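You operate a simulated robot arm through the tools that you are given. There is no shell and no other tool.

Carry out the task below with a simulated two-armed robot. There is one attempt and no reset: what you move stays moved.

Task
Free the cocked three-bolt plate, then ratchet its yellow bolt tight.
Fine: ratchet the silver plate bolt loose, run it down by hand, knob to ON; the strip shows no orange, the ratchet is back.

Only the result counts: the job must be done as asked and must still hold three seconds after the hand-in. Knocking over, shifting, dropping, spilling or breaking anything else fails it.

Robot
Two 7-joint arms with two-finger parallel grippers on one trunk that stands fixed in place. Base frame: the origin is at the foot of the trunk, x ahead of it, y to its left, z up. Units: m, degrees, N and s.
The left shoulder is at [0.05, 0.158, 1.183], the right one opposite. With the tool pointing down near the work surface each hand reaches from about 0.22 to 0.66 m from the base axis, measured 20 degrees to its own side. Payload 3.91 kg a hand.
The TCP of each hand is the grasp point between the finger pads, 0.03 m short of the fingertips. In the tool frame z runs along the fingers and y along their closing line. The gripper opens to 0.11 m. The fingers are 0.02 m wide and 0.01 m thick; the gripper's body (0.048 by 0.112 m) begins 0.055 m behind the TCP.
Orientation is that of the tool frame in the base frame, as a unit quaternion [x, y, z, w]. With the fingers straight down and closing along the base's y, the tool's x points along the base's -x, its y along +y and its z along -z.

Tools
- The arms move only by the tool step_arm. It takes "left_series", "right_series" or both (then of equal length, played together; a hand with none holds still); each is a list of rows, each a list of 3 entries, a list of its own where there are three numbers: the turn, a rotation vector about the tool's x, y, z in degrees, then the shift along the tool's x, y, z in cm, then the gripper command, from -1 (shut) to 1 (fully open), values between in proportion. In form: [[[ax, ay, az], [tx, ty, tz], hand], ...]. A call has 1 to 20 rows; each row shifts and turns the commanded pose from where the row before left it, along the tool's axes as they then stand. Each row takes 0.2 s and may step no farther than 0.05 m and 8.6 degrees from the row before; otherwise, or with a gripper value out of range, the whole call is refused. Where a pose cannot be reached the arm comes as near as it can. A force on the tool above 40 N (or 10 N above the force at the start of the call, whichever is more), or a blocked arm, ends the call early, and 0.2 s more pass. Each finger travels about 0.153 m/s and halts on what it meets, pressing with about 36 N; the grip force reading is that of the motor and also rises with nothing between the fingers. The clock runs only during rows and for 0.2 s after the last one: add rows that do not move to give the fingers time. The reply holds the time, the measured pose of the TCP, the force on the tool along the base axes, the opening and the grip force, in the units named above and with some noise, with the torque about the TCP (base axes, N m) and any sound that the robot's microphone picked up, and new pictures: "show" is both (left out), scene, wrist or none (wrist: the cameras of the hands that moved).
- Cameras (640 x 400 px; columns grow to the right, rows downward): "scene" is now at [0.1171, -0.0488, 1.3357]; the picture's right is [-0.53, -0.85, 0.00], its down [-0.36, 0.23, -0.90] and it looks along [0.77, -0.48, -0.43] (base axes); focal length 237 px, centre (320, 200). "left" rides on the left gripper at [0.073, -0.017, -0.103] in its tool frame; the picture's right is [0.23, 0.97, 0.00], its down [-0.76, 0.18, -0.62] and it looks along [-0.61, 0.14, 0.78] (tool axes); focal length 222 px, centre (320, 200). "right" rides on the right gripper at [0.072, 0.017, -0.103] in its tool frame; the picture's right is [-0.23, 0.97, 0.00], its down [-0.76, -0.18, -0.62] and it looks along [-0.61, -0.14, 0.78] (tool axes); focal length 222 px, centre (320, 200). There is no depth. A picture from a camera that has moved, and an enlarged one, comes with that camera's place and axes in the base frame and with its lens.
- raise_lower(by): slides the trunk up (or, below 0, down) by that many m; the arms and the scene camera ride with it, the base frame stays. It gives what a move gives, with no picture.
- aim_head(pan, tilt): turns the head with the scene camera to pan (to the left, within 80 degrees either way) and tilt (down, from -29 to 69), counted from straight ahead of the robot. It gives what a move gives, and a new picture of the scene camera.
- zoom(camera, box): a new picture of the part [left, top, right, bottom] of that camera's present view, enlarged. No time passes.
- hand_in(): hands the job in; it is judged then, once.

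Nothing tells you positions but the pictures and the camera data. Unless the task says otherwise, let go and move clear before handing in.

The tools are called by a JSON object that holds its "name" and its "arguments". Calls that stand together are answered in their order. step_arm: Moves the arms, as the interface text tells. Its arguments: {"type":"object","properties":{"left_series":{"type":"array"},"right_series":{"type":"array"},"show":{"type":"string","enum":["both","scene","wrist","none"]}},"required":[]} The other tools are called the same way: raise_lower (by) slides the trunk up or down; aim_head (pan, tilt) turns the head that bears the scene camera; zoom (camera, box) takes an enlarged picture of a part of a camera's view; hand_in () hands the job in.

At the start:

```text
t: 0.0
left_ee_pos: [0.278, -0.0342, 1.2289]
left_tcp_rot: [-0.001, 1.0, -0.001, 0.0]
left_ft_force: [0.0, -0.3, 0.0]
left_ft_torque: [0.01, 0.0, 0.03]
left_opening: 0.1097
left_grasp_force: 0.0
right_ee_pos: [0.2231, -0.3358, 1.2074]
right_tcp_rot: [0.0, 1.0, 0.001, -0.001]
right_ft_force: [0.0, 0.5, -0.9]
right_ft_torque: [-0.01, 0.0, -0.02]
right_opening: 0.11
right_grasp_force: 0.1
trunk travel left (down, up): [-0.425, 0.057]
head pan, tilt: [-32.0, 25.3]
```

scene: 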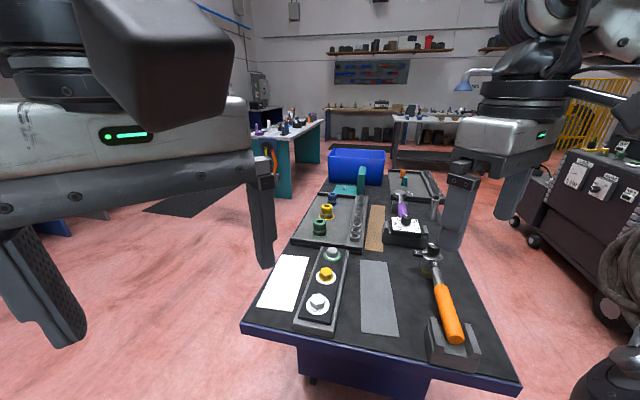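
right: 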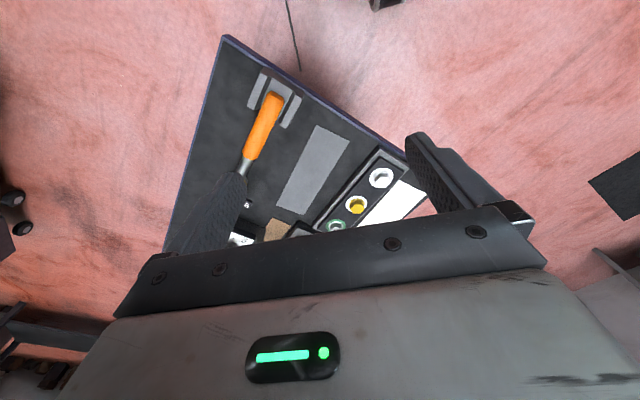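
left: 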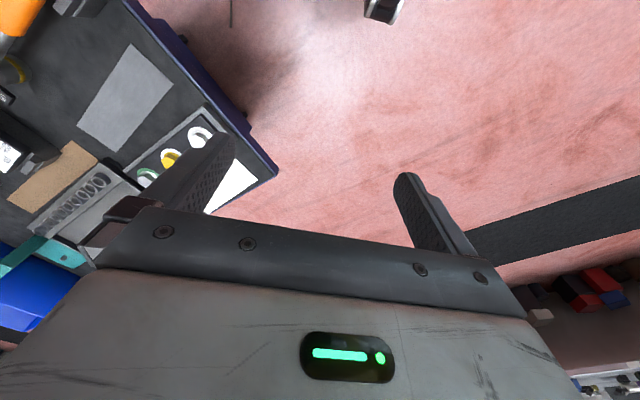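

I see a bench with a three-bolt plate (silver, yellow, green), an orange-handled ratchet in a rest, and a box with a knob and strip. I'll zoom in for details before moving anything.

{"name": "zoom", "arguments": {"camera": "scene", "box": [240, 230, 400, 340]}}

{"name": "zoom", "arguments": {"camera": "scene", "box": [360, 160, 460, 250]}}

{"name": "zoom", "arguments": {"camera": "scene", "box": [390, 230, 530, 390]}}

{"name": "zoom", "arguments": {"camera": "scene", "box": [280, 160, 400, 260]}}

```text
3.64 times, centred on (320, 285) of scene
camera zoom: at [0.1171, -0.0488, 1.3357], right [-0.53, -0.85, 0.0], down [-0.36, 0.23, -0.9], along [0.77, -0.48, -0.43], focal length 861 px, centre (320, -109)
```

zoom: 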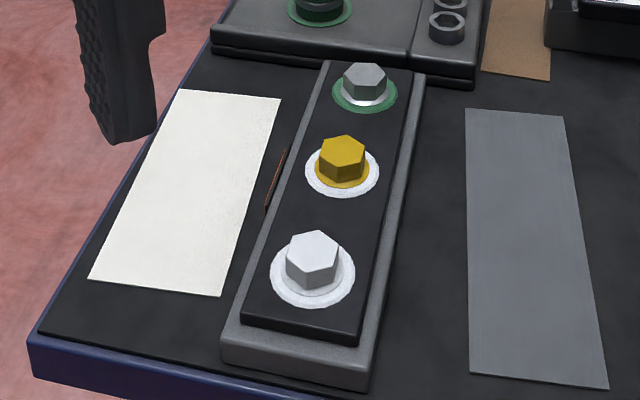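

```text
4.44 times, centred on (410, 205) of scene
camera zoom: at [0.1171, -0.0488, 1.3357], right [-0.53, -0.85, 0.0], down [-0.36, 0.23, -0.9], along [0.77, -0.48, -0.43], focal length 1053 px, centre (-80, 178)
```

zoom: 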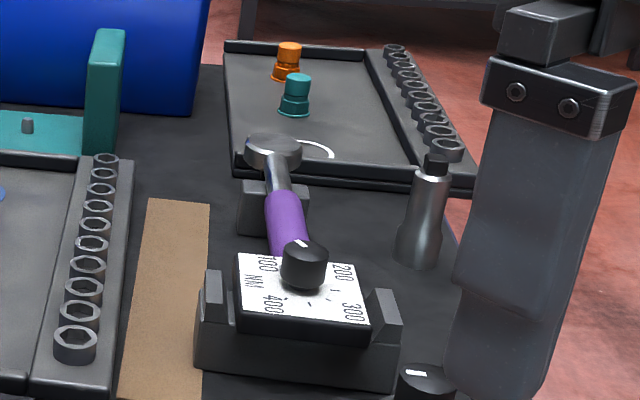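

```text
2.50 times, centred on (460, 310) of scene
camera zoom: at [0.1171, -0.0488, 1.3357], right [-0.53, -0.85, 0.0], down [-0.36, 0.23, -0.9], along [0.77, -0.48, -0.43], focal length 592 px, centre (-30, -75)
```

zoom: 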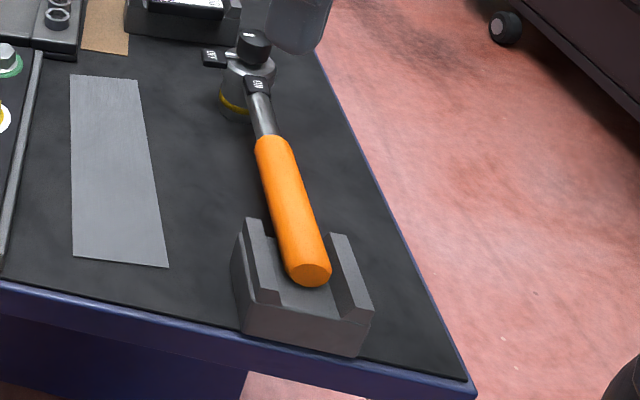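

```text
4.00 times, centred on (340, 210) of scene
camera zoom: at [0.1171, -0.0488, 1.3357], right [-0.53, -0.85, 0.0], down [-0.36, 0.23, -0.9], along [0.77, -0.48, -0.43], focal length 947 px, centre (240, 160)
```

zoom: 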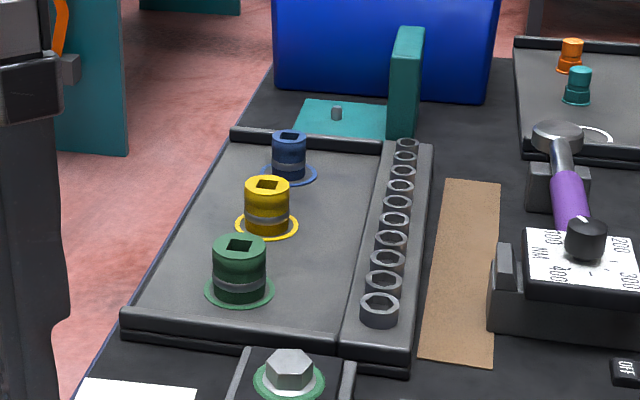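

The orange ratchet carries a direction knob with ON/OFF tags, and a sliver of orange shows at the left side of the plate. I'll zoom in more on these.

{"name": "zoom", "arguments": {"camera": "scene", "box": [410, 235, 460, 270]}}

{"name": "zoom", "arguments": {"camera": "scene", "box": [295, 240, 365, 290]}}

{"name": "zoom", "arguments": {"camera": "right", "box": [210, 80, 430, 250]}}

{"name": "zoom", "arguments": {"camera": "left", "box": [0, 30, 280, 220]}}

```text
11.43 times, centred on (435, 252) of scene
camera zoom: at [0.1171, -0.0488, 1.3357], right [-0.53, -0.85, 0.0], down [-0.36, 0.23, -0.9], along [0.77, -0.48, -0.43], focal length 2707 px, centre (-994, -400)
```

zoom: 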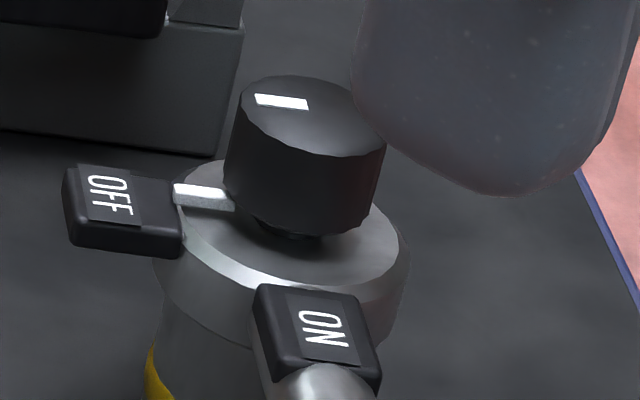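

```text
8.00 times, centred on (330, 265) of scene
camera zoom: at [0.1171, -0.0488, 1.3357], right [-0.53, -0.85, 0.0], down [-0.36, 0.23, -0.9], along [0.77, -0.48, -0.43], focal length 1895 px, centre (240, -320)
```

zoom: 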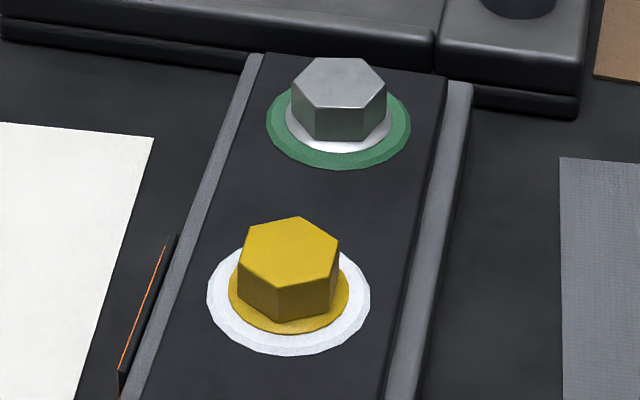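

```text
2.35 times, centred on (320, 165) of right
camera zoom: at [0.1501, -0.3186, 1.3121], right [0.23, 0.97, 0.0], down [0.76, -0.18, 0.62], along [0.61, -0.14, -0.78], focal length 523 px, centre (320, 282)
```

zoom: 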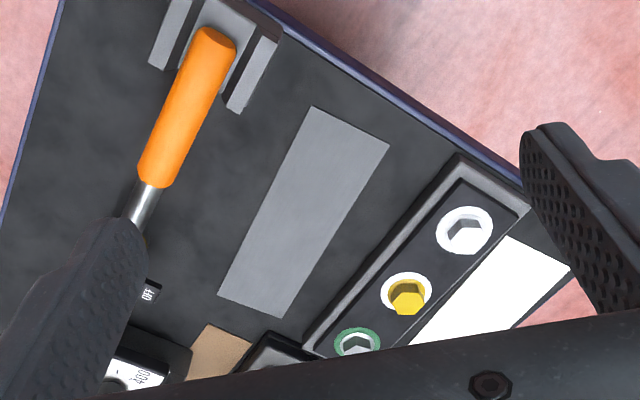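

```text
2.11 times, centred on (140, 125) of left
camera zoom: at [0.2044, -0.0511, 1.3322], right [-0.23, 0.97, 0.0], down [0.76, 0.18, 0.62], along [0.61, 0.14, -0.78], focal length 468 px, centre (699, 358)
```

zoom: 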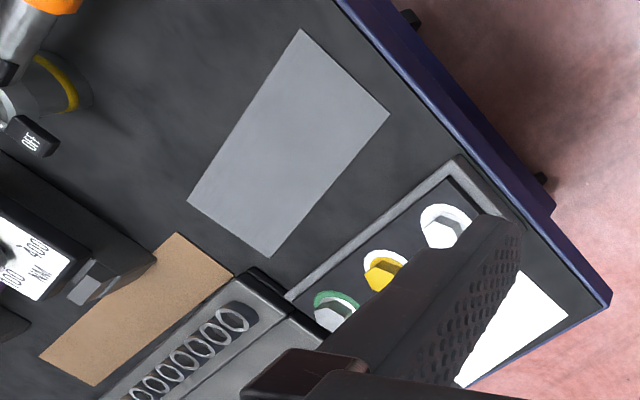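

The three bolts run diagonally: near silver at about (0.44, -0.25), yellow at (0.505, -0.31), far at (0.57, -0.37), with tops near z=0.907. The ratchet lies from about (0.23, -0.42) to (0.40, -0.58), and its knob is at OFF. I'll bring the right hand over the ratchet for a closer look.

{"name": "step_arm", "arguments": {"right_series": [[[0, 0, 0], [-1.5, -3.0, 1.6], 1], [[0, 0, 0], [-1.5, -3.0, 1.6], 1], [[0, 0, 0], [-1.5, -3.0, 1.6], 1], [[0, 0, 0], [-1.5, -3.0, 1.6], 1], [[0, 0, 0], [-1.5, -3.0, 1.6], 1]], "show": "both"}}

```text
t: 1.2
left_ee_pos: [0.2774, -0.0332, 1.2283]
left_tcp_rot: [-0.001, 1.0, -0.001, 0.0]
left_ft_force: [0.4, 0.3, 1.0]
left_ft_torque: [-0.01, -0.01, 0.02]
left_opening: 0.1101
left_grasp_force: 0.0
right_ee_pos: [0.2973, -0.4869, 1.1283]
right_tcp_rot: [0.0, 1.0, 0.0, 0.0]
right_ft_force: [0.5, 0.0, 0.3]
right_ft_torque: [-0.01, 0.02, -0.01]
right_opening: 0.1104
right_grasp_force: 0.1
trunk travel left (down, up): [-0.425, 0.057]
head pan, tilt: [-32.0, 25.3]
camera scene: at [0.1173, -0.0492, 1.3357], right [-0.53, -0.85, 0.0], down [-0.36, 0.23, -0.9], along [0.77, -0.48, -0.43], focal length 237 px, centre (320, 200)
camera right: at [0.225, -0.4692, 1.2321], right [0.23, 0.97, 0.0], down [0.76, -0.18, 0.62], along [0.61, -0.14, -0.78], focal length 222 px, centre (320, 200)
```

scene: 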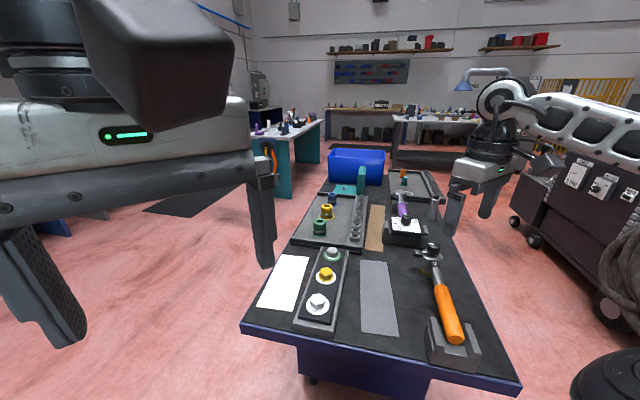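
right: 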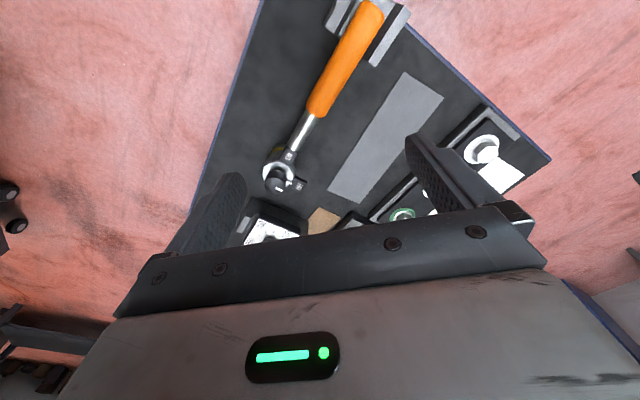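

The right hand is now above the ratchet side with a clear view of it. I'll zoom on the ratchet, the bolts and the rest.

{"name": "zoom", "arguments": {"camera": "right", "box": [230, 130, 330, 210]}}

{"name": "zoom", "arguments": {"camera": "right", "box": [240, 0, 440, 125]}}

{"name": "zoom", "arguments": {"camera": "scene", "box": [400, 230, 500, 380]}}

{"name": "zoom", "arguments": {"camera": "scene", "box": [285, 265, 365, 335]}}

```text
5.00 times, centred on (280, 170) of right
camera zoom: at [0.225, -0.4692, 1.2321], right [0.23, 0.97, 0.0], down [0.76, -0.18, 0.62], along [0.61, -0.14, -0.78], focal length 1111 px, centre (520, 350)
```

zoom: 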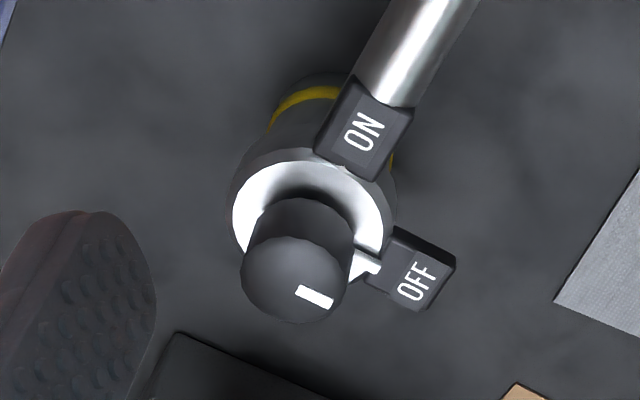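

```text
3.20 times, centred on (340, 62) of right
camera zoom: at [0.225, -0.4692, 1.2321], right [0.23, 0.97, 0.0], down [0.76, -0.18, 0.62], along [0.61, -0.14, -0.78], focal length 711 px, centre (256, 640)
```

zoom: 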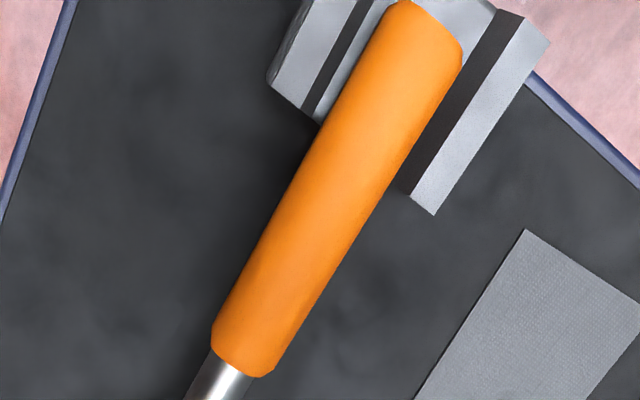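

```text
2.67 times, centred on (450, 305) of scene
camera zoom: at [0.1173, -0.0492, 1.3357], right [-0.53, -0.85, 0.0], down [-0.36, 0.23, -0.9], along [0.77, -0.48, -0.43], focal length 632 px, centre (-27, -80)
```

zoom: 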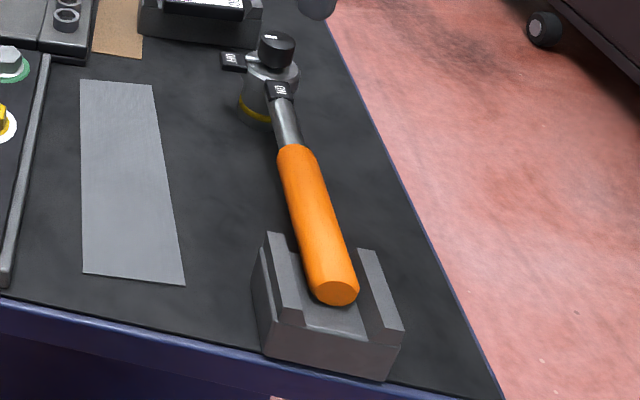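

```text
5.71 times, centred on (325, 300) of scene
camera zoom: at [0.1173, -0.0492, 1.3357], right [-0.53, -0.85, 0.0], down [-0.36, 0.23, -0.9], along [0.77, -0.48, -0.43], focal length 1353 px, centre (291, -371)
```

zoom: 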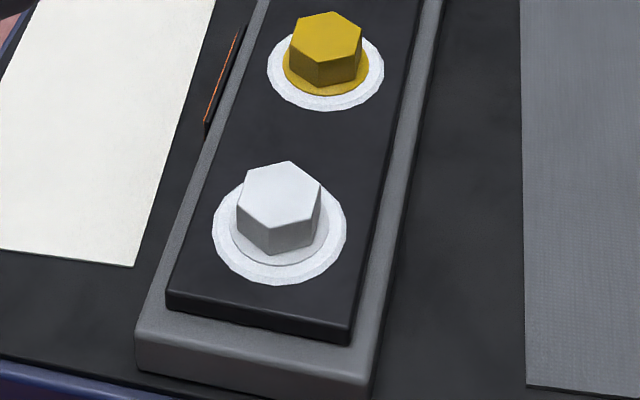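

The knob mark points at OFF (loosen), which suits the first step. Next I'll move the right hand over the plate to inspect the bolts and the orange strip.

{"name": "step_arm", "arguments": {"right_series": [[[0, 0, 0], [-0.8, 3.6, 1.0], 1], [[0, 0, 0], [-0.8, 3.6, 1.0], 1], [[0, 0, 0], [-0.8, 3.6, 1.0], 1], [[0, 0, 0], [-0.8, 3.6, 1.0], 1], [[0, 0, 0], [-0.8, 3.6, 1.0], 1], [[0, 0, 0], [-0.8, 3.6, 1.0], 1]], "show": "wrist"}}

```text
t: 2.6
left_ee_pos: [0.2772, -0.0317, 1.2274]
left_tcp_rot: [-0.001, 1.0, -0.001, 0.0]
left_ft_force: [0.4, -0.3, 0.0]
left_ft_torque: [0.02, 0.01, -0.02]
left_opening: 0.1102
left_grasp_force: 0.1
right_ee_pos: [0.3483, -0.2692, 1.0697]
right_tcp_rot: [0.0, 1.0, -0.001, 0.001]
right_ft_force: [0.3, -0.2, 0.1]
right_ft_torque: [0.05, 0.06, 0.0]
right_opening: 0.1098
right_grasp_force: 0.1
trunk travel left (down, up): [-0.425, 0.057]
head pan, tilt: [-32.0, 25.3]
camera right: at [0.275, -0.2513, 1.1723], right [0.23, 0.97, 0.0], down [0.76, -0.18, 0.62], along [0.61, -0.14, -0.78], focal length 222 px, centre (320, 200)
```

right: 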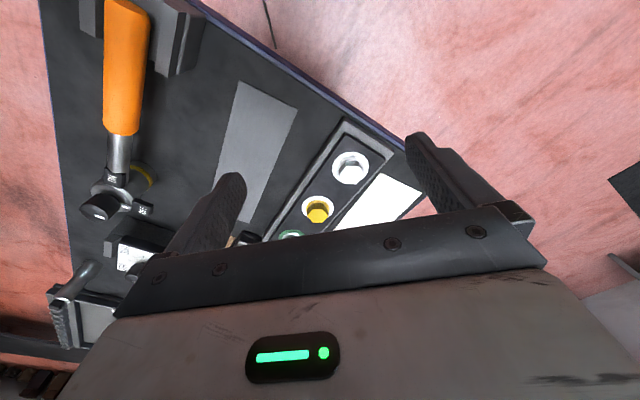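

{"name": "zoom", "arguments": {"camera": "right", "box": [270, 120, 430, 230]}}

{"name": "zoom", "arguments": {"camera": "right", "box": [60, 140, 180, 230]}}

{"name": "zoom", "arguments": {"camera": "scene", "box": [290, 260, 340, 295]}}

```text
3.64 times, centred on (350, 175) of right
camera zoom: at [0.275, -0.2513, 1.1723], right [0.23, 0.97, 0.0], down [0.76, -0.18, 0.62], along [0.61, -0.14, -0.78], focal length 808 px, centre (211, 291)
```

zoom: 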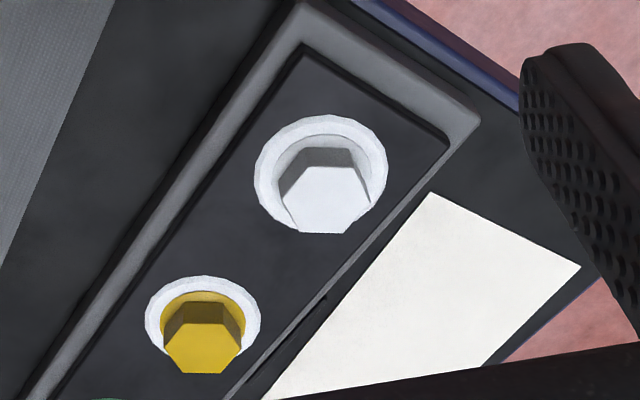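

```text
4.44 times, centred on (120, 185) of right
camera zoom: at [0.275, -0.2513, 1.1723], right [0.23, 0.97, 0.0], down [0.76, -0.18, 0.62], along [0.61, -0.14, -0.78], focal length 987 px, centre (1209, 267)
```

zoom: 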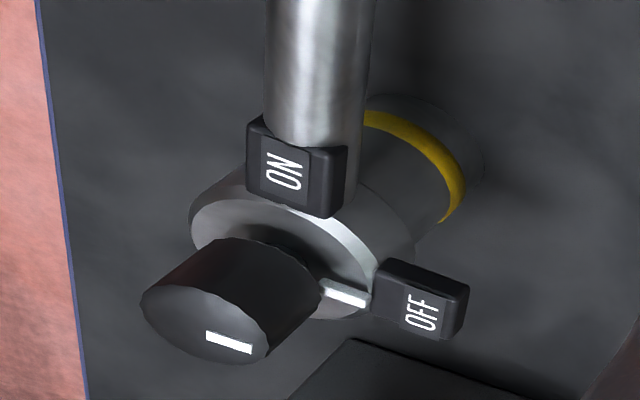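

```text
11.43 times, centred on (315, 278) of scene
camera zoom: at [0.1175, -0.0485, 1.3357], right [-0.53, -0.85, 0.0], down [-0.36, 0.23, -0.9], along [0.77, -0.48, -0.43], focal length 2707 px, centre (377, -686)
```

zoom: 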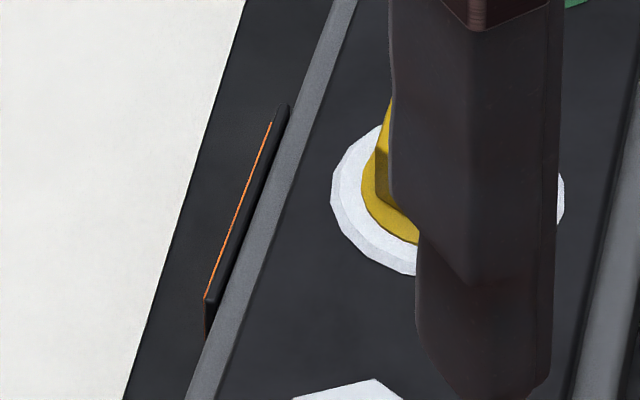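

All three bolt heads look about 33 mm wide. I'd like a look at the strip's outer face, so I'll move the right hand back over the ratchet and bring the left hand to view the plate from the left side.

{"name": "step_arm", "arguments": {"right_series": [[[0, 0, 0], [0.8, -3.6, -1.0], 1], [[0, 0, 0], [0.8, -3.6, -1.0], 1], [[0, 0, 0], [0.8, -3.6, -1.0], 1], [[0, 0, 0], [0.8, -3.6, -1.0], 1], [[0, 0, 0], [0.8, -3.6, -1.0], 1], [[0, 0, 0], [0, 0, 0], 1], [[0, 0, 0], [0, 0, 0], 1], [[0, 0, 0], [0, 0, 0], 1], [[0, 0, 0], [0, 0, 0], 1], [[0, 0, 0], [0, 0, 0], 1], [[0, 0, 0], [0, 0, 0], 1], [[0, 0, 0], [0, 0, 0], 1], [[0, 0, 0], [0, 0, 0], 1], [[0, 0, 0], [0, 0, 0], 1], [[0, 0, 0], [0, 0, 0], 1], [[0, 0, 0], [0, 0, 0], 1], [[0, 0, 0], [0, 0, 0], 1], [[0, 0, 0], [0, 0, 0], 1], [[0, 0, 0], [0, 0, 0], 1]], "left_series": [[[0, 0, 0], [-2.7, 0, 1.0], 1], [[0, 0, 0], [-2.7, 0, 2.0], 1], [[0, 0, 0], [-2.7, -1, 2.0], 1], [[0, 0, 0], [-2.7, -1, 2.0], 1], [[0, 0, 0], [-2.7, -2, 2.0], 1], [[0, 0, 0], [-2.7, -2, 3.0], 1], [[0, 0, 0], [-2.7, -2, 3.0], 1], [[0, 0, 0], [0, -2, 3.0], 1], [[0, 0, 8.2], [0, 0, 0], 1], [[0, 0, 8.2], [0, 0, 0], 1], [[0, 0, 8.2], [0, 0, 0], 1], [[0, 0, 8.2], [0, 0, 0], 1], [[0, 0, 8.2], [0, 0, 0], 1], [[0, 0, 8.2], [0, 0, 0], 1], [[0, 0, 8.2], [0, 0, 0], 1], [[0, 0, 8.2], [0, 0, 0], 1], [[0, 0, 8.2], [0, 0, 0], 1], [[0, 0, 8.2], [0, 0, 0], 1], [[0, 0, 8.2], [0, 0, 0], 1]], "show": "both"}}

```text
t: 6.6
left_ee_pos: [0.4541, -0.1139, 1.0303]
left_tcp_rot: [0.521, 0.854, -0.001, 0.001]
left_ft_force: [-0.3, 0.6, 0.8]
left_ft_torque: [-0.05, -0.04, -0.02]
left_opening: 0.1097
left_grasp_force: 0.1
left hand out of reach, approached as far as the arm can: row 16, 17, 18, 19
right_ee_pos: [0.3066, -0.4516, 1.1184]
right_tcp_rot: [0.001, 1.0, 0.0, 0.0]
right_ft_force: [-0.5, -0.6, -0.3]
right_ft_torque: [0.02, 0.02, 0.01]
right_opening: 0.11
right_grasp_force: 0.0
trunk travel left (down, up): [-0.425, 0.057]
head pan, tilt: [-32.0, 25.3]
camera scene: at [0.1171, -0.0489, 1.3357], right [-0.53, -0.85, 0.0], down [-0.36, 0.23, -0.9], along [0.77, -0.48, -0.43], focal length 237 px, centre (320, 200)
camera right: at [0.2339, -0.4345, 1.2219], right [0.23, 0.97, 0.0], down [0.76, -0.18, 0.62], along [0.61, -0.14, -0.78], focal length 222 px, centre (320, 200)
camera left: at [0.4057, -0.0584, 1.1341], right [0.76, 0.65, 0.0], down [0.51, -0.59, 0.62], along [0.4, -0.48, -0.78], focal length 222 px, centre (320, 200)
```

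scene: 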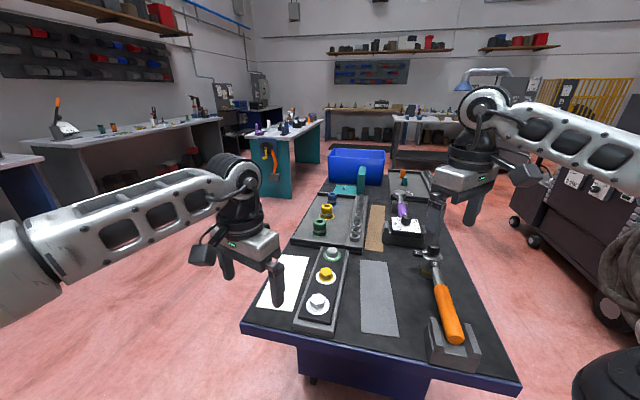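
right: 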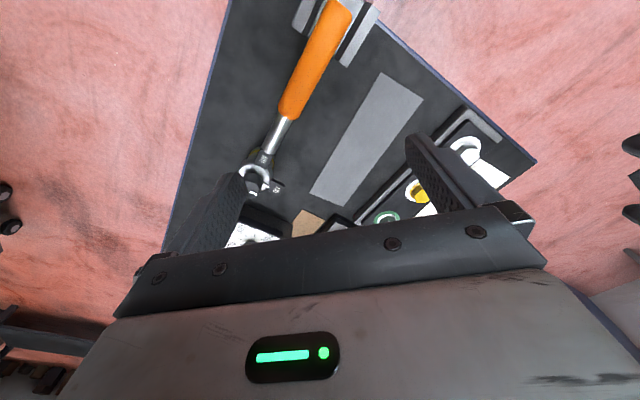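
left: 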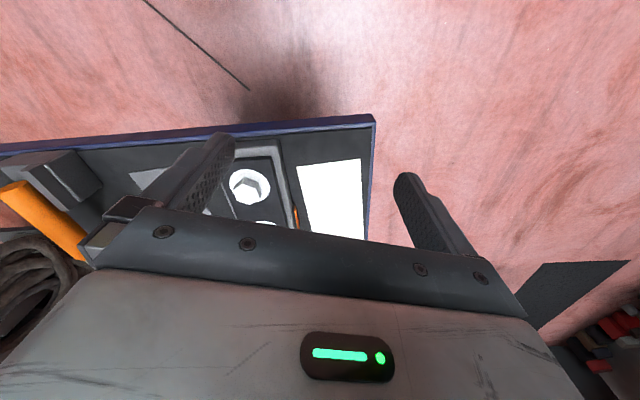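

{"name": "zoom", "arguments": {"camera": "left", "box": [215, 140, 375, 240]}}

{"name": "zoom", "arguments": {"camera": "scene", "box": [290, 260, 340, 295]}}

```text
4.00 times, centred on (295, 190) of left
camera zoom: at [0.4057, -0.0584, 1.1341], right [0.76, 0.65, 0.0], down [0.51, -0.59, 0.62], along [0.4, -0.48, -0.78], focal length 888 px, centre (420, 240)
```

zoom: 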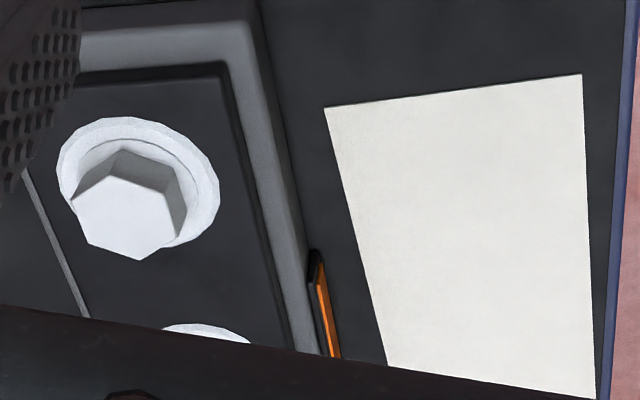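

```text
11.43 times, centred on (315, 278) of scene
camera zoom: at [0.1171, -0.0489, 1.3357], right [-0.53, -0.85, 0.0], down [-0.36, 0.23, -0.9], along [0.77, -0.48, -0.43], focal length 2707 px, centre (377, -686)
```

zoom: 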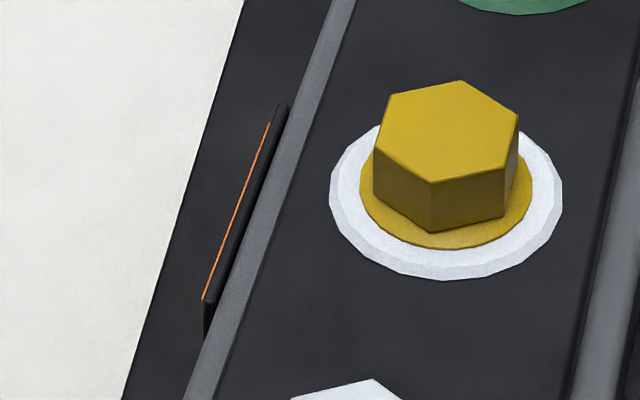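

The orange shows on the strip's outward face. By triangulation the ratchet head axis is at about (0.394, -0.576) with the handle running at -45° toward (0.226, -0.411), handle axis near z=0.925, bench near 0.863. I'll retract the left hand and line the right hand up over the handle.

{"name": "step_arm", "arguments": {"left_series": [[[0, 0, -8.2], [0, 0, 0], 1], [[0, 0, -8.2], [0, 0, 0], 1], [[0, 0, -8.2], [0, 0, 0], 1], [[0, 0, -8.2], [0, 0, 0], 1], [[0, 0, -8.2], [0, 0, 0], 1], [[0, 0, -8.2], [0, 0, 0], 1], [[0, 0, -8.2], [0, 0, 0], 1], [[0, 0, -8.2], [0, 0, 0], 1], [[0, 0, -8.2], [0, 0, 0], 1], [[0, 0, -8.2], [0, 0, 0], 1], [[0, 0, -8.2], [0, 0, 0], 1], [[0, 0, 0], [2.36, 2.25, -2.25], 1], [[0, 0, 0], [2.36, 2.25, -2.25], 1], [[0, 0, 0], [2.36, 2.25, -2.25], 1], [[0, 0, 0], [2.36, 2.25, -2.25], 1], [[0, 0, 0], [2.36, 2.25, -2.25], 1], [[0, 0, 0], [2.36, 2.25, -2.25], 1], [[0, 0, 0], [2.36, 2.25, -2.25], 1], [[0, 0, 0], [2.36, 2.25, -2.25], 1]], "right_series": [[[0, 0, 7.5], [0, 0, 0], 1], [[0, 0, 7.5], [0, 0, 0], 1], [[0, 0, 7.5], [0, 0, 0], 1], [[0, 0, 7.5], [0, 0, 0], 1], [[0, 0, 7.5], [0, 0, 0], 1], [[0, 0, 7.5], [0, 0, 0], 1], [[0, 0, 0], [-0.7, -1.37, 1.9], 1], [[0, 0, 0], [-0.7, -1.37, 1.9], 1], [[0, 0, 0], [0, 0, 0], 1], [[0, 0, 0], [0, 0, 0], 1], [[0, 0, 0], [0, 0, 0], 1], [[0, 0, 0], [0, 0, 0], 1], [[0, 0, 0], [0, 0, 0], 1], [[0, 0, 0], [0, 0, 0], 1], [[0, 0, 0], [0, 0, 0], 1], [[0, 0, 0], [0, 0, 0], 1], [[0, 0, 0], [0, 0, 0], 1], [[0, 0, 0], [0, 0, 0], 1], [[0, 0, 0], [0, 0, 0], 1]], "show": "both"}}

```text
t: 10.6
left_ee_pos: [0.2035, -0.0401, 1.2112]
left_tcp_rot: [-0.238, 0.971, -0.001, 0.001]
left_ft_force: [0.1, 0.5, 0.4]
left_ft_torque: [0.01, -0.03, -0.03]
left_opening: 0.1101
left_grasp_force: 0.0
right_ee_pos: [0.2967, -0.4794, 1.081]
right_tcp_rot: [0.382, 0.924, 0.0, 0.001]
right_ft_force: [0.4, 0.1, 1.2]
right_ft_torque: [0.0, 0.02, 0.0]
right_opening: 0.1098
right_grasp_force: 0.1
trunk travel left (down, up): [-0.425, 0.057]
head pan, tilt: [-32.0, 25.3]
camera scene: at [0.1167, -0.0488, 1.3358], right [-0.53, -0.85, 0.0], down [-0.36, 0.23, -0.9], along [0.77, -0.48, -0.43], focal length 237 px, centre (320, 200)
camera right: at [0.2568, -0.4145, 1.1839], right [0.85, 0.53, 0.0], down [0.41, -0.66, 0.62], along [0.33, -0.53, -0.78], focal length 222 px, centre (320, 200)
camera left: at [0.1468, -0.0904, 1.3144], right [-0.65, 0.76, 0.0], down [0.59, 0.51, 0.62], along [0.47, 0.4, -0.78], focal length 222 px, centre (320, 200)
```

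scene: 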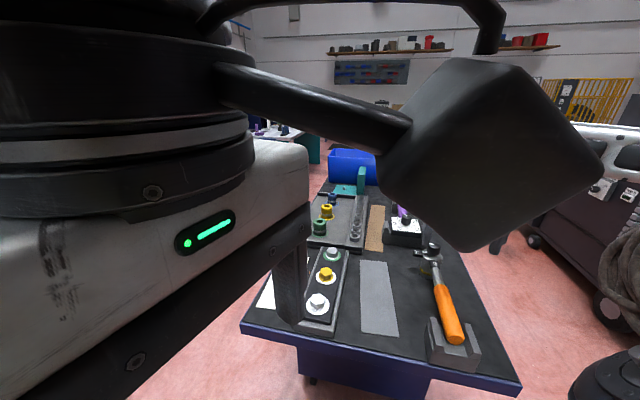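
right: 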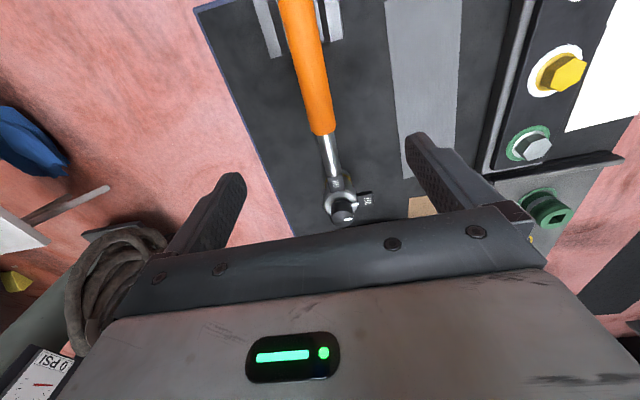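
left: 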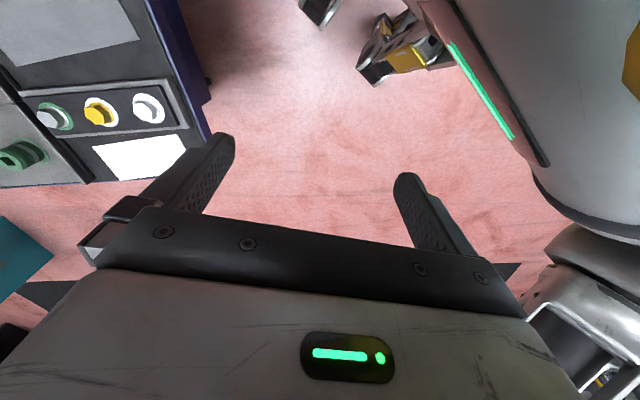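

The left arm is blocking the head camera, so I'll shift it off to the left. I'll also zoom on the handle in the right wrist view to check alignment.

{"name": "step_arm", "arguments": {"left_series": [[[0, 0, 6.9], [0, 2, 0], 1], [[0, 0, 6.9], [0, 2, 0], 1], [[0, 0, 6.9], [0, 2, 0], 1], [[0, 0, 6.9], [0, 3, 0], 1], [[0, 0, 0], [-1, 4, 0], 1], [[0, 0, 0], [-1, 4, 0], 1], [[0, 0, 0], [-1, 4, 0], 1]], "show": "scene"}}

{"name": "zoom", "arguments": {"camera": "right", "box": [240, 0, 440, 125]}}

{"name": "zoom", "arguments": {"camera": "right", "box": [270, 110, 420, 220]}}

```text
t: 11.3
left_ee_pos: [0.1971, -0.0086, 1.2055]
left_tcp_rot: [-0.146, 0.989, 0.005, -0.009]
left_ft_force: [-0.3, -0.6, 0.3]
left_ft_torque: [0.0, 0.02, 0.02]
left_opening: 0.1099
left_grasp_force: 0.0
right_ee_pos: [0.297, -0.4794, 1.0799]
right_tcp_rot: [0.382, 0.924, 0.0, 0.0]
right_ft_force: [-0.1, -0.3, 0.4]
right_ft_torque: [0.01, -0.01, 0.01]
right_opening: 0.1099
right_grasp_force: 0.1
trunk travel left (down, up): [-0.425, 0.057]
head pan, tilt: [-32.0, 25.3]
stopped in row 3 (left hand): the force on the tool passed its limit at 72 N (the readings are from after the stop); the commanded pose is now the measured one
camera scene: at [0.121, -0.0441, 1.3403], right [-0.47, -0.88, 0.0], down [-0.34, 0.18, -0.92], along [0.82, -0.44, -0.38], focal length 237 px, centre (320, 200)
```

scene: 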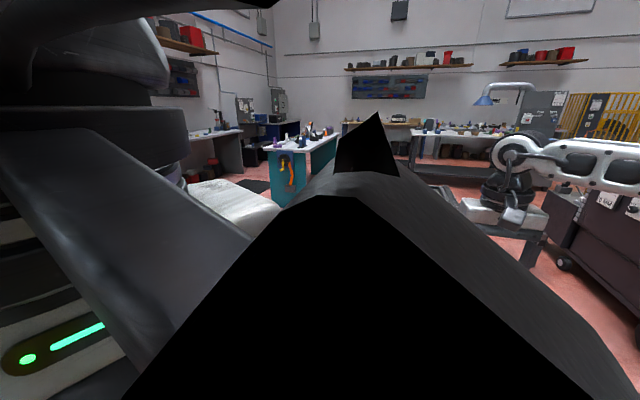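

```text
3.20 times, centred on (340, 62) of right
camera zoom: at [0.2573, -0.4147, 1.1837], right [0.85, 0.53, 0.0], down [0.41, -0.66, 0.62], along [0.33, -0.53, -0.78], focal length 711 px, centre (256, 640)
```

zoom: 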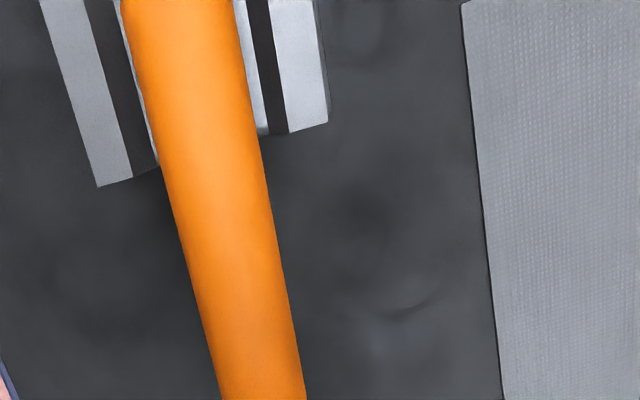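

```text
3.64 times, centred on (345, 165) of right
camera zoom: at [0.2573, -0.4147, 1.1837], right [0.85, 0.53, 0.0], down [0.41, -0.66, 0.62], along [0.33, -0.53, -0.78], focal length 808 px, centre (229, 327)
```

zoom: 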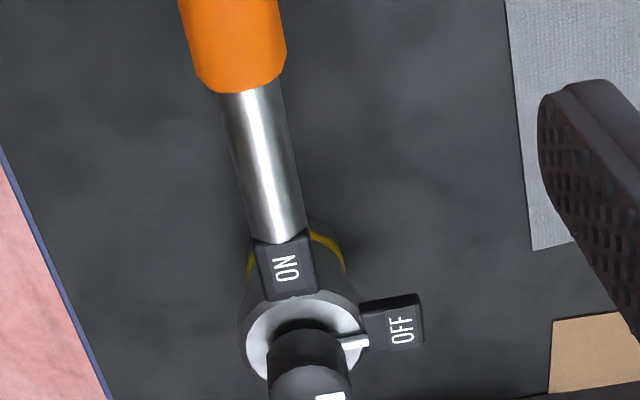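

The left arm bumped the head camera and is pressing against it. I'll back it straight forward and down, away from the head, then swing it left.

{"name": "step_arm", "arguments": {"left_series": [[[0, 0, 0], [-1.9, -0.6, 1.0], 1], [[0, 0, 0], [-2.9, -0.87, 1.5], 1], [[0, 0, 0], [-2.9, -0.87, 1.0], 1], [[0, 0, 0], [-2.9, -0.87, 1.0], 1]], "show": "scene"}}

```text
t: 12.3
left_ee_pos: [0.3081, -0.007, 1.1611]
left_tcp_rot: [-0.142, 0.99, 0.001, -0.004]
left_ft_force: [-0.1, -0.1, 0.2]
left_ft_torque: [-0.02, 0.0, 0.04]
left_opening: 0.11
left_grasp_force: 0.1
right_ee_pos: [0.2958, -0.4781, 1.0803]
right_tcp_rot: [0.384, 0.923, 0.0, 0.0]
right_ft_force: [-0.6, 0.2, -0.4]
right_ft_torque: [-0.01, -0.02, 0.02]
right_opening: 0.1103
right_grasp_force: 0.1
trunk travel left (down, up): [-0.425, 0.057]
head pan, tilt: [-32.0, 25.3]
camera scene: at [0.1174, -0.0487, 1.3357], right [-0.53, -0.85, 0.0], down [-0.36, 0.23, -0.9], along [0.77, -0.48, -0.43], focal length 237 px, centre (320, 200)
```

scene: 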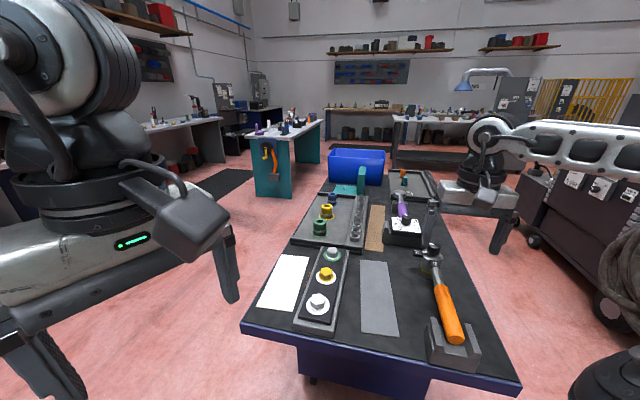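

{"name": "step_arm", "arguments": {"left_series": [[[0, 0, 8.2], [-0.5, 1, 0], 1], [[0, 0, 8.2], [-0.5, 2, 0], 1], [[0, 0, 0], [-0.5, 3, 0], 1], [[0, 0, 0], [-0.5, 4, 0], 1], [[0, 0, 0], [-0.5, 4, 0], 1], [[0, 0, 0], [0, 4, 0], 1]], "show": "scene"}}

```text
t: 13.7
left_ee_pos: [0.3249, 0.1743, 1.1613]
left_tcp_rot: [0.001, 1.0, -0.001, -0.004]
left_ft_force: [-1.1, -0.8, -0.9]
left_ft_torque: [-0.02, -0.04, 0.01]
left_opening: 0.11
left_grasp_force: 0.1
right_ee_pos: [0.2958, -0.4785, 1.0799]
right_tcp_rot: [0.383, 0.924, 0.0, 0.001]
right_ft_force: [-0.5, 0.3, 0.2]
right_ft_torque: [0.01, -0.03, 0.02]
right_opening: 0.1101
right_grasp_force: 0.1
trunk travel left (down, up): [-0.425, 0.057]
head pan, tilt: [-32.0, 25.3]
camera scene: at [0.1168, -0.0483, 1.3358], right [-0.53, -0.85, 0.0], down [-0.36, 0.23, -0.9], along [0.77, -0.48, -0.43], focal length 237 px, centre (320, 200)
```

scene: 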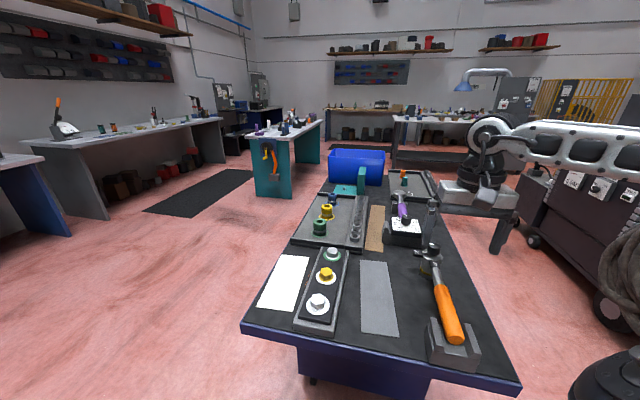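

The left arm is clear and the scene view is back. The right gripper is aligned with the handle to within about 1.5 mm, so I'll descend around it.

{"name": "step_arm", "arguments": {"right_series": [[[0, 0, 0], [0, -0.1, 3.5], 1], [[0, 0, 0], [0, 0, 3.5], 1], [[0, 0, 0], [0, 0, 3.0], 1], [[0, 0, 0], [0, 0, 2.5], 1]], "show": "both"}}

```text
t: 14.7
left_ee_pos: [0.3263, 0.1732, 1.1605]
left_tcp_rot: [0.0, 1.0, 0.001, -0.006]
left_ft_force: [-0.1, 0.0, -0.1]
left_ft_torque: [0.01, -0.01, 0.0]
left_opening: 0.1102
left_grasp_force: 0.1
right_ee_pos: [0.296, -0.4792, 0.9553]
right_tcp_rot: [0.383, 0.924, -0.001, 0.0]
right_ft_force: [0.3, 0.7, 0.4]
right_ft_torque: [0.0, 0.03, -0.01]
right_opening: 0.1101
right_grasp_force: 0.1
trunk travel left (down, up): [-0.425, 0.057]
head pan, tilt: [-32.0, 25.3]
camera scene: at [0.1172, -0.049, 1.3357], right [-0.53, -0.85, 0.0], down [-0.36, 0.23, -0.9], along [0.77, -0.48, -0.43], focal length 237 px, centre (320, 200)
camera right: at [0.2567, -0.4152, 1.0587], right [0.85, 0.53, 0.0], down [0.41, -0.66, 0.62], along [0.33, -0.53, -0.78], focal length 222 px, centre (320, 200)
```

scene: 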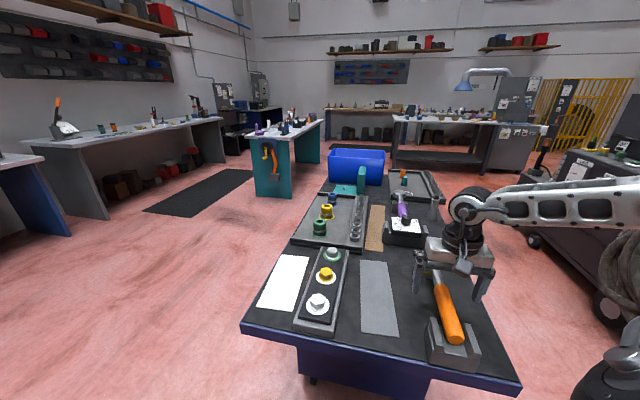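
right: 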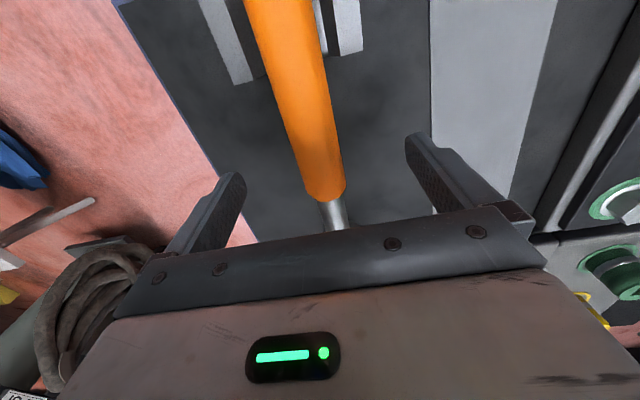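

{"name": "step_arm", "arguments": {"right_series": [[[0, 0, 0], [0, -0.15, 1.5], 1], [[0, 0, 0], [0, 0, 1.5], 1]], "show": "wrist"}}

{"name": "zoom", "arguments": {"camera": "scene", "box": [400, 220, 510, 380]}}

```text
t: 15.3
left_ee_pos: [0.3267, 0.1745, 1.1609]
left_tcp_rot: [0.0, 1.0, 0.0, -0.005]
left_ft_force: [0.7, -0.5, -1.0]
left_ft_torque: [-0.01, 0.0, 0.03]
left_opening: 0.1099
left_grasp_force: 0.1
right_ee_pos: [0.2954, -0.4808, 0.9256]
right_tcp_rot: [0.383, 0.924, 0.0, 0.0]
right_ft_force: [0.1, -0.3, 0.1]
right_ft_torque: [-0.01, -0.03, -0.01]
right_opening: 0.11
right_grasp_force: 0.0
trunk travel left (down, up): [-0.425, 0.057]
head pan, tilt: [-32.0, 25.3]
camera right: at [0.2559, -0.4161, 1.029], right [0.85, 0.53, 0.0], down [0.41, -0.66, 0.62], along [0.33, -0.53, -0.78], focal length 222 px, centre (320, 200)
```

right: 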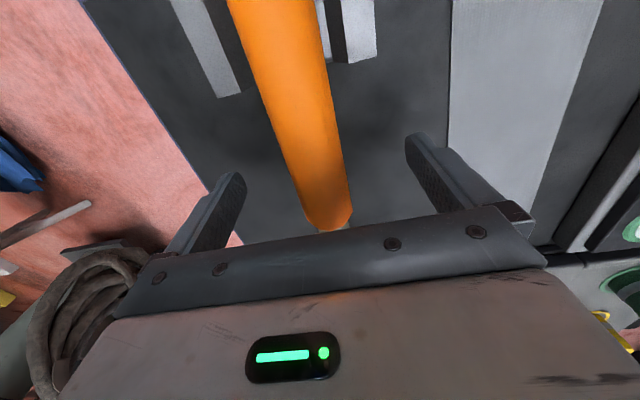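

```text
2.50 times, centred on (455, 300) of scene
camera zoom: at [0.1172, -0.0489, 1.3357], right [-0.53, -0.85, 0.0], down [-0.36, 0.23, -0.9], along [0.77, -0.48, -0.43], focal length 592 px, centre (-18, -50)
```

zoom: 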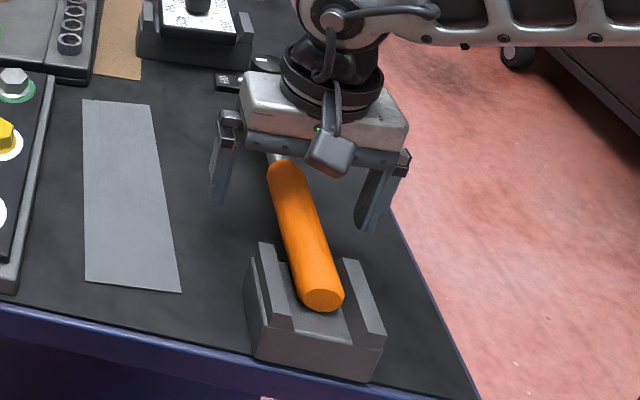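

The fingers straddle the handle just behind its front end. I'll close on it.

{"name": "step_arm", "arguments": {"right_series": [[[0, 0, 0], [0, 0, 0], 0.2], [[0, 0, 0], [0, 0, 0], -0.4], [[0, 0, 0], [0, 0, 0], -1], [[0, 0, 0], [0, 0, 0], -1], [[0, 0, 0], [0, 0, 0], -1]], "show": "wrist"}}

{"name": "zoom", "arguments": {"camera": "scene", "box": [400, 220, 510, 380]}}

```text
t: 16.5
left_ee_pos: [0.3263, 0.1746, 1.1616]
left_tcp_rot: [0.0, 1.0, 0.0, -0.005]
left_ft_force: [-0.3, -0.8, 0.4]
left_ft_torque: [-0.01, 0.0, -0.01]
left_opening: 0.1098
left_grasp_force: 0.0
right_ee_pos: [0.2949, -0.4797, 0.9248]
right_tcp_rot: [0.383, 0.924, 0.0, 0.0]
right_ft_force: [-0.3, -0.2, -0.1]
right_ft_torque: [0.02, 0.02, 0.12]
right_opening: 0.0302
right_grasp_force: 35.7
trunk travel left (down, up): [-0.425, 0.057]
head pan, tilt: [-32.0, 25.3]
camera right: at [0.256, -0.4159, 1.0291], right [0.85, 0.53, 0.0], down [0.41, -0.66, 0.62], along [0.33, -0.53, -0.78], focal length 222 px, centre (320, 200)
```

right: 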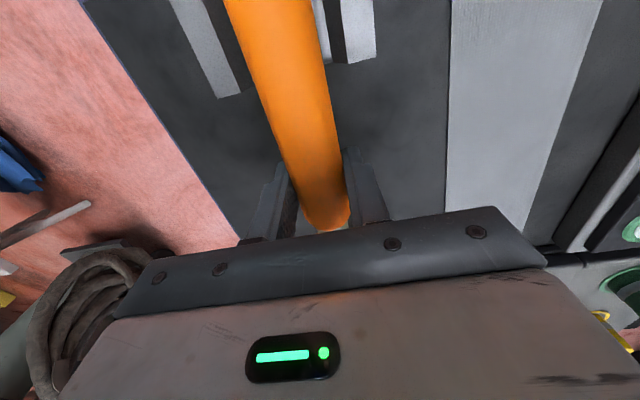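

```text
2.50 times, centred on (455, 300) of scene
camera zoom: at [0.1171, -0.0488, 1.3357], right [-0.53, -0.85, 0.0], down [-0.36, 0.23, -0.9], along [0.77, -0.48, -0.43], focal length 592 px, centre (-18, -50)
```

zoom: 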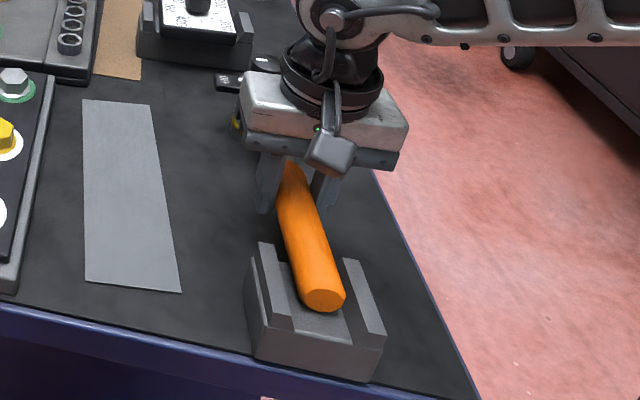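

The handle (30 mm) is gripped; I note the rest pose as TCP (0.295, -0.480, 0.925). Lifting a little and checking for droop.

{"name": "step_arm", "arguments": {"right_series": [[[0, 0, 0], [0, 0, -1.0], -1], [[0, 0, 0], [0, 0, -1.0], -1], [[0, 0, 0], [0, 0, -1.0], -1], [[0, 0, 0], [0, 0, -1.0], -1], [[0, 0, 0], [0, 0, 0], -1]], "show": "wrist"}}

{"name": "zoom", "arguments": {"camera": "scene", "box": [400, 200, 510, 380]}}

```text
t: 17.7
left_ee_pos: [0.3258, 0.1742, 1.1604]
left_tcp_rot: [0.0, 1.0, 0.0, -0.006]
left_ft_force: [-0.6, -0.4, 0.6]
left_ft_torque: [-0.01, -0.01, -0.03]
left_opening: 0.1101
left_grasp_force: 0.0
right_ee_pos: [0.2951, -0.4809, 0.9651]
right_tcp_rot: [0.382, 0.924, 0.0, 0.0]
right_ft_force: [-0.8, 0.6, -6.0]
right_ft_torque: [0.26, 0.25, -0.01]
right_opening: 0.0305
right_grasp_force: 35.2
trunk travel left (down, up): [-0.425, 0.057]
head pan, tilt: [-32.0, 25.3]
camera right: at [0.2557, -0.4172, 1.0687], right [0.85, 0.53, 0.0], down [0.41, -0.66, 0.62], along [0.33, -0.53, -0.78], focal length 222 px, centre (320, 200)
```

right: 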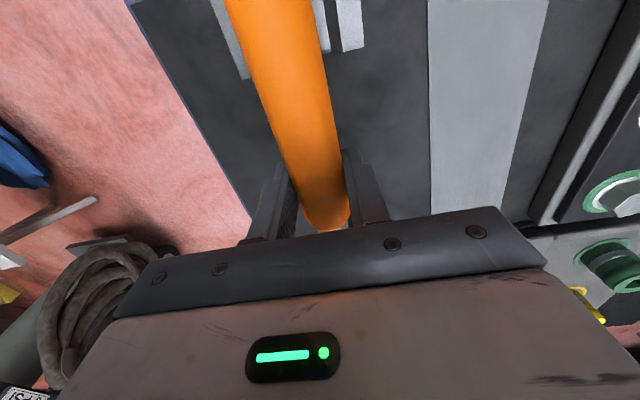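

```text
2.22 times, centred on (455, 290) of scene
camera zoom: at [0.1174, -0.0493, 1.3357], right [-0.53, -0.85, 0.0], down [-0.36, 0.23, -0.9], along [0.77, -0.48, -0.43], focal length 526 px, centre (20, 0)
```

zoom: 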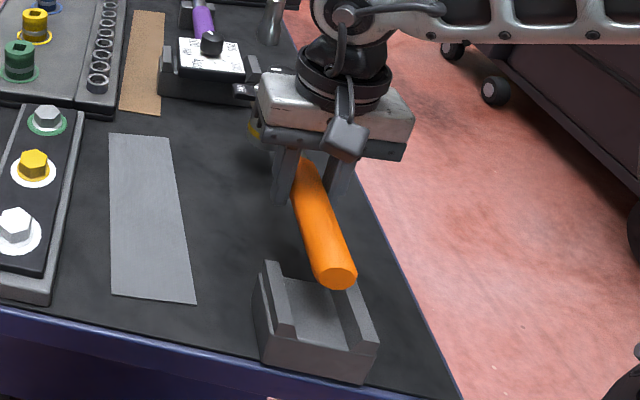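

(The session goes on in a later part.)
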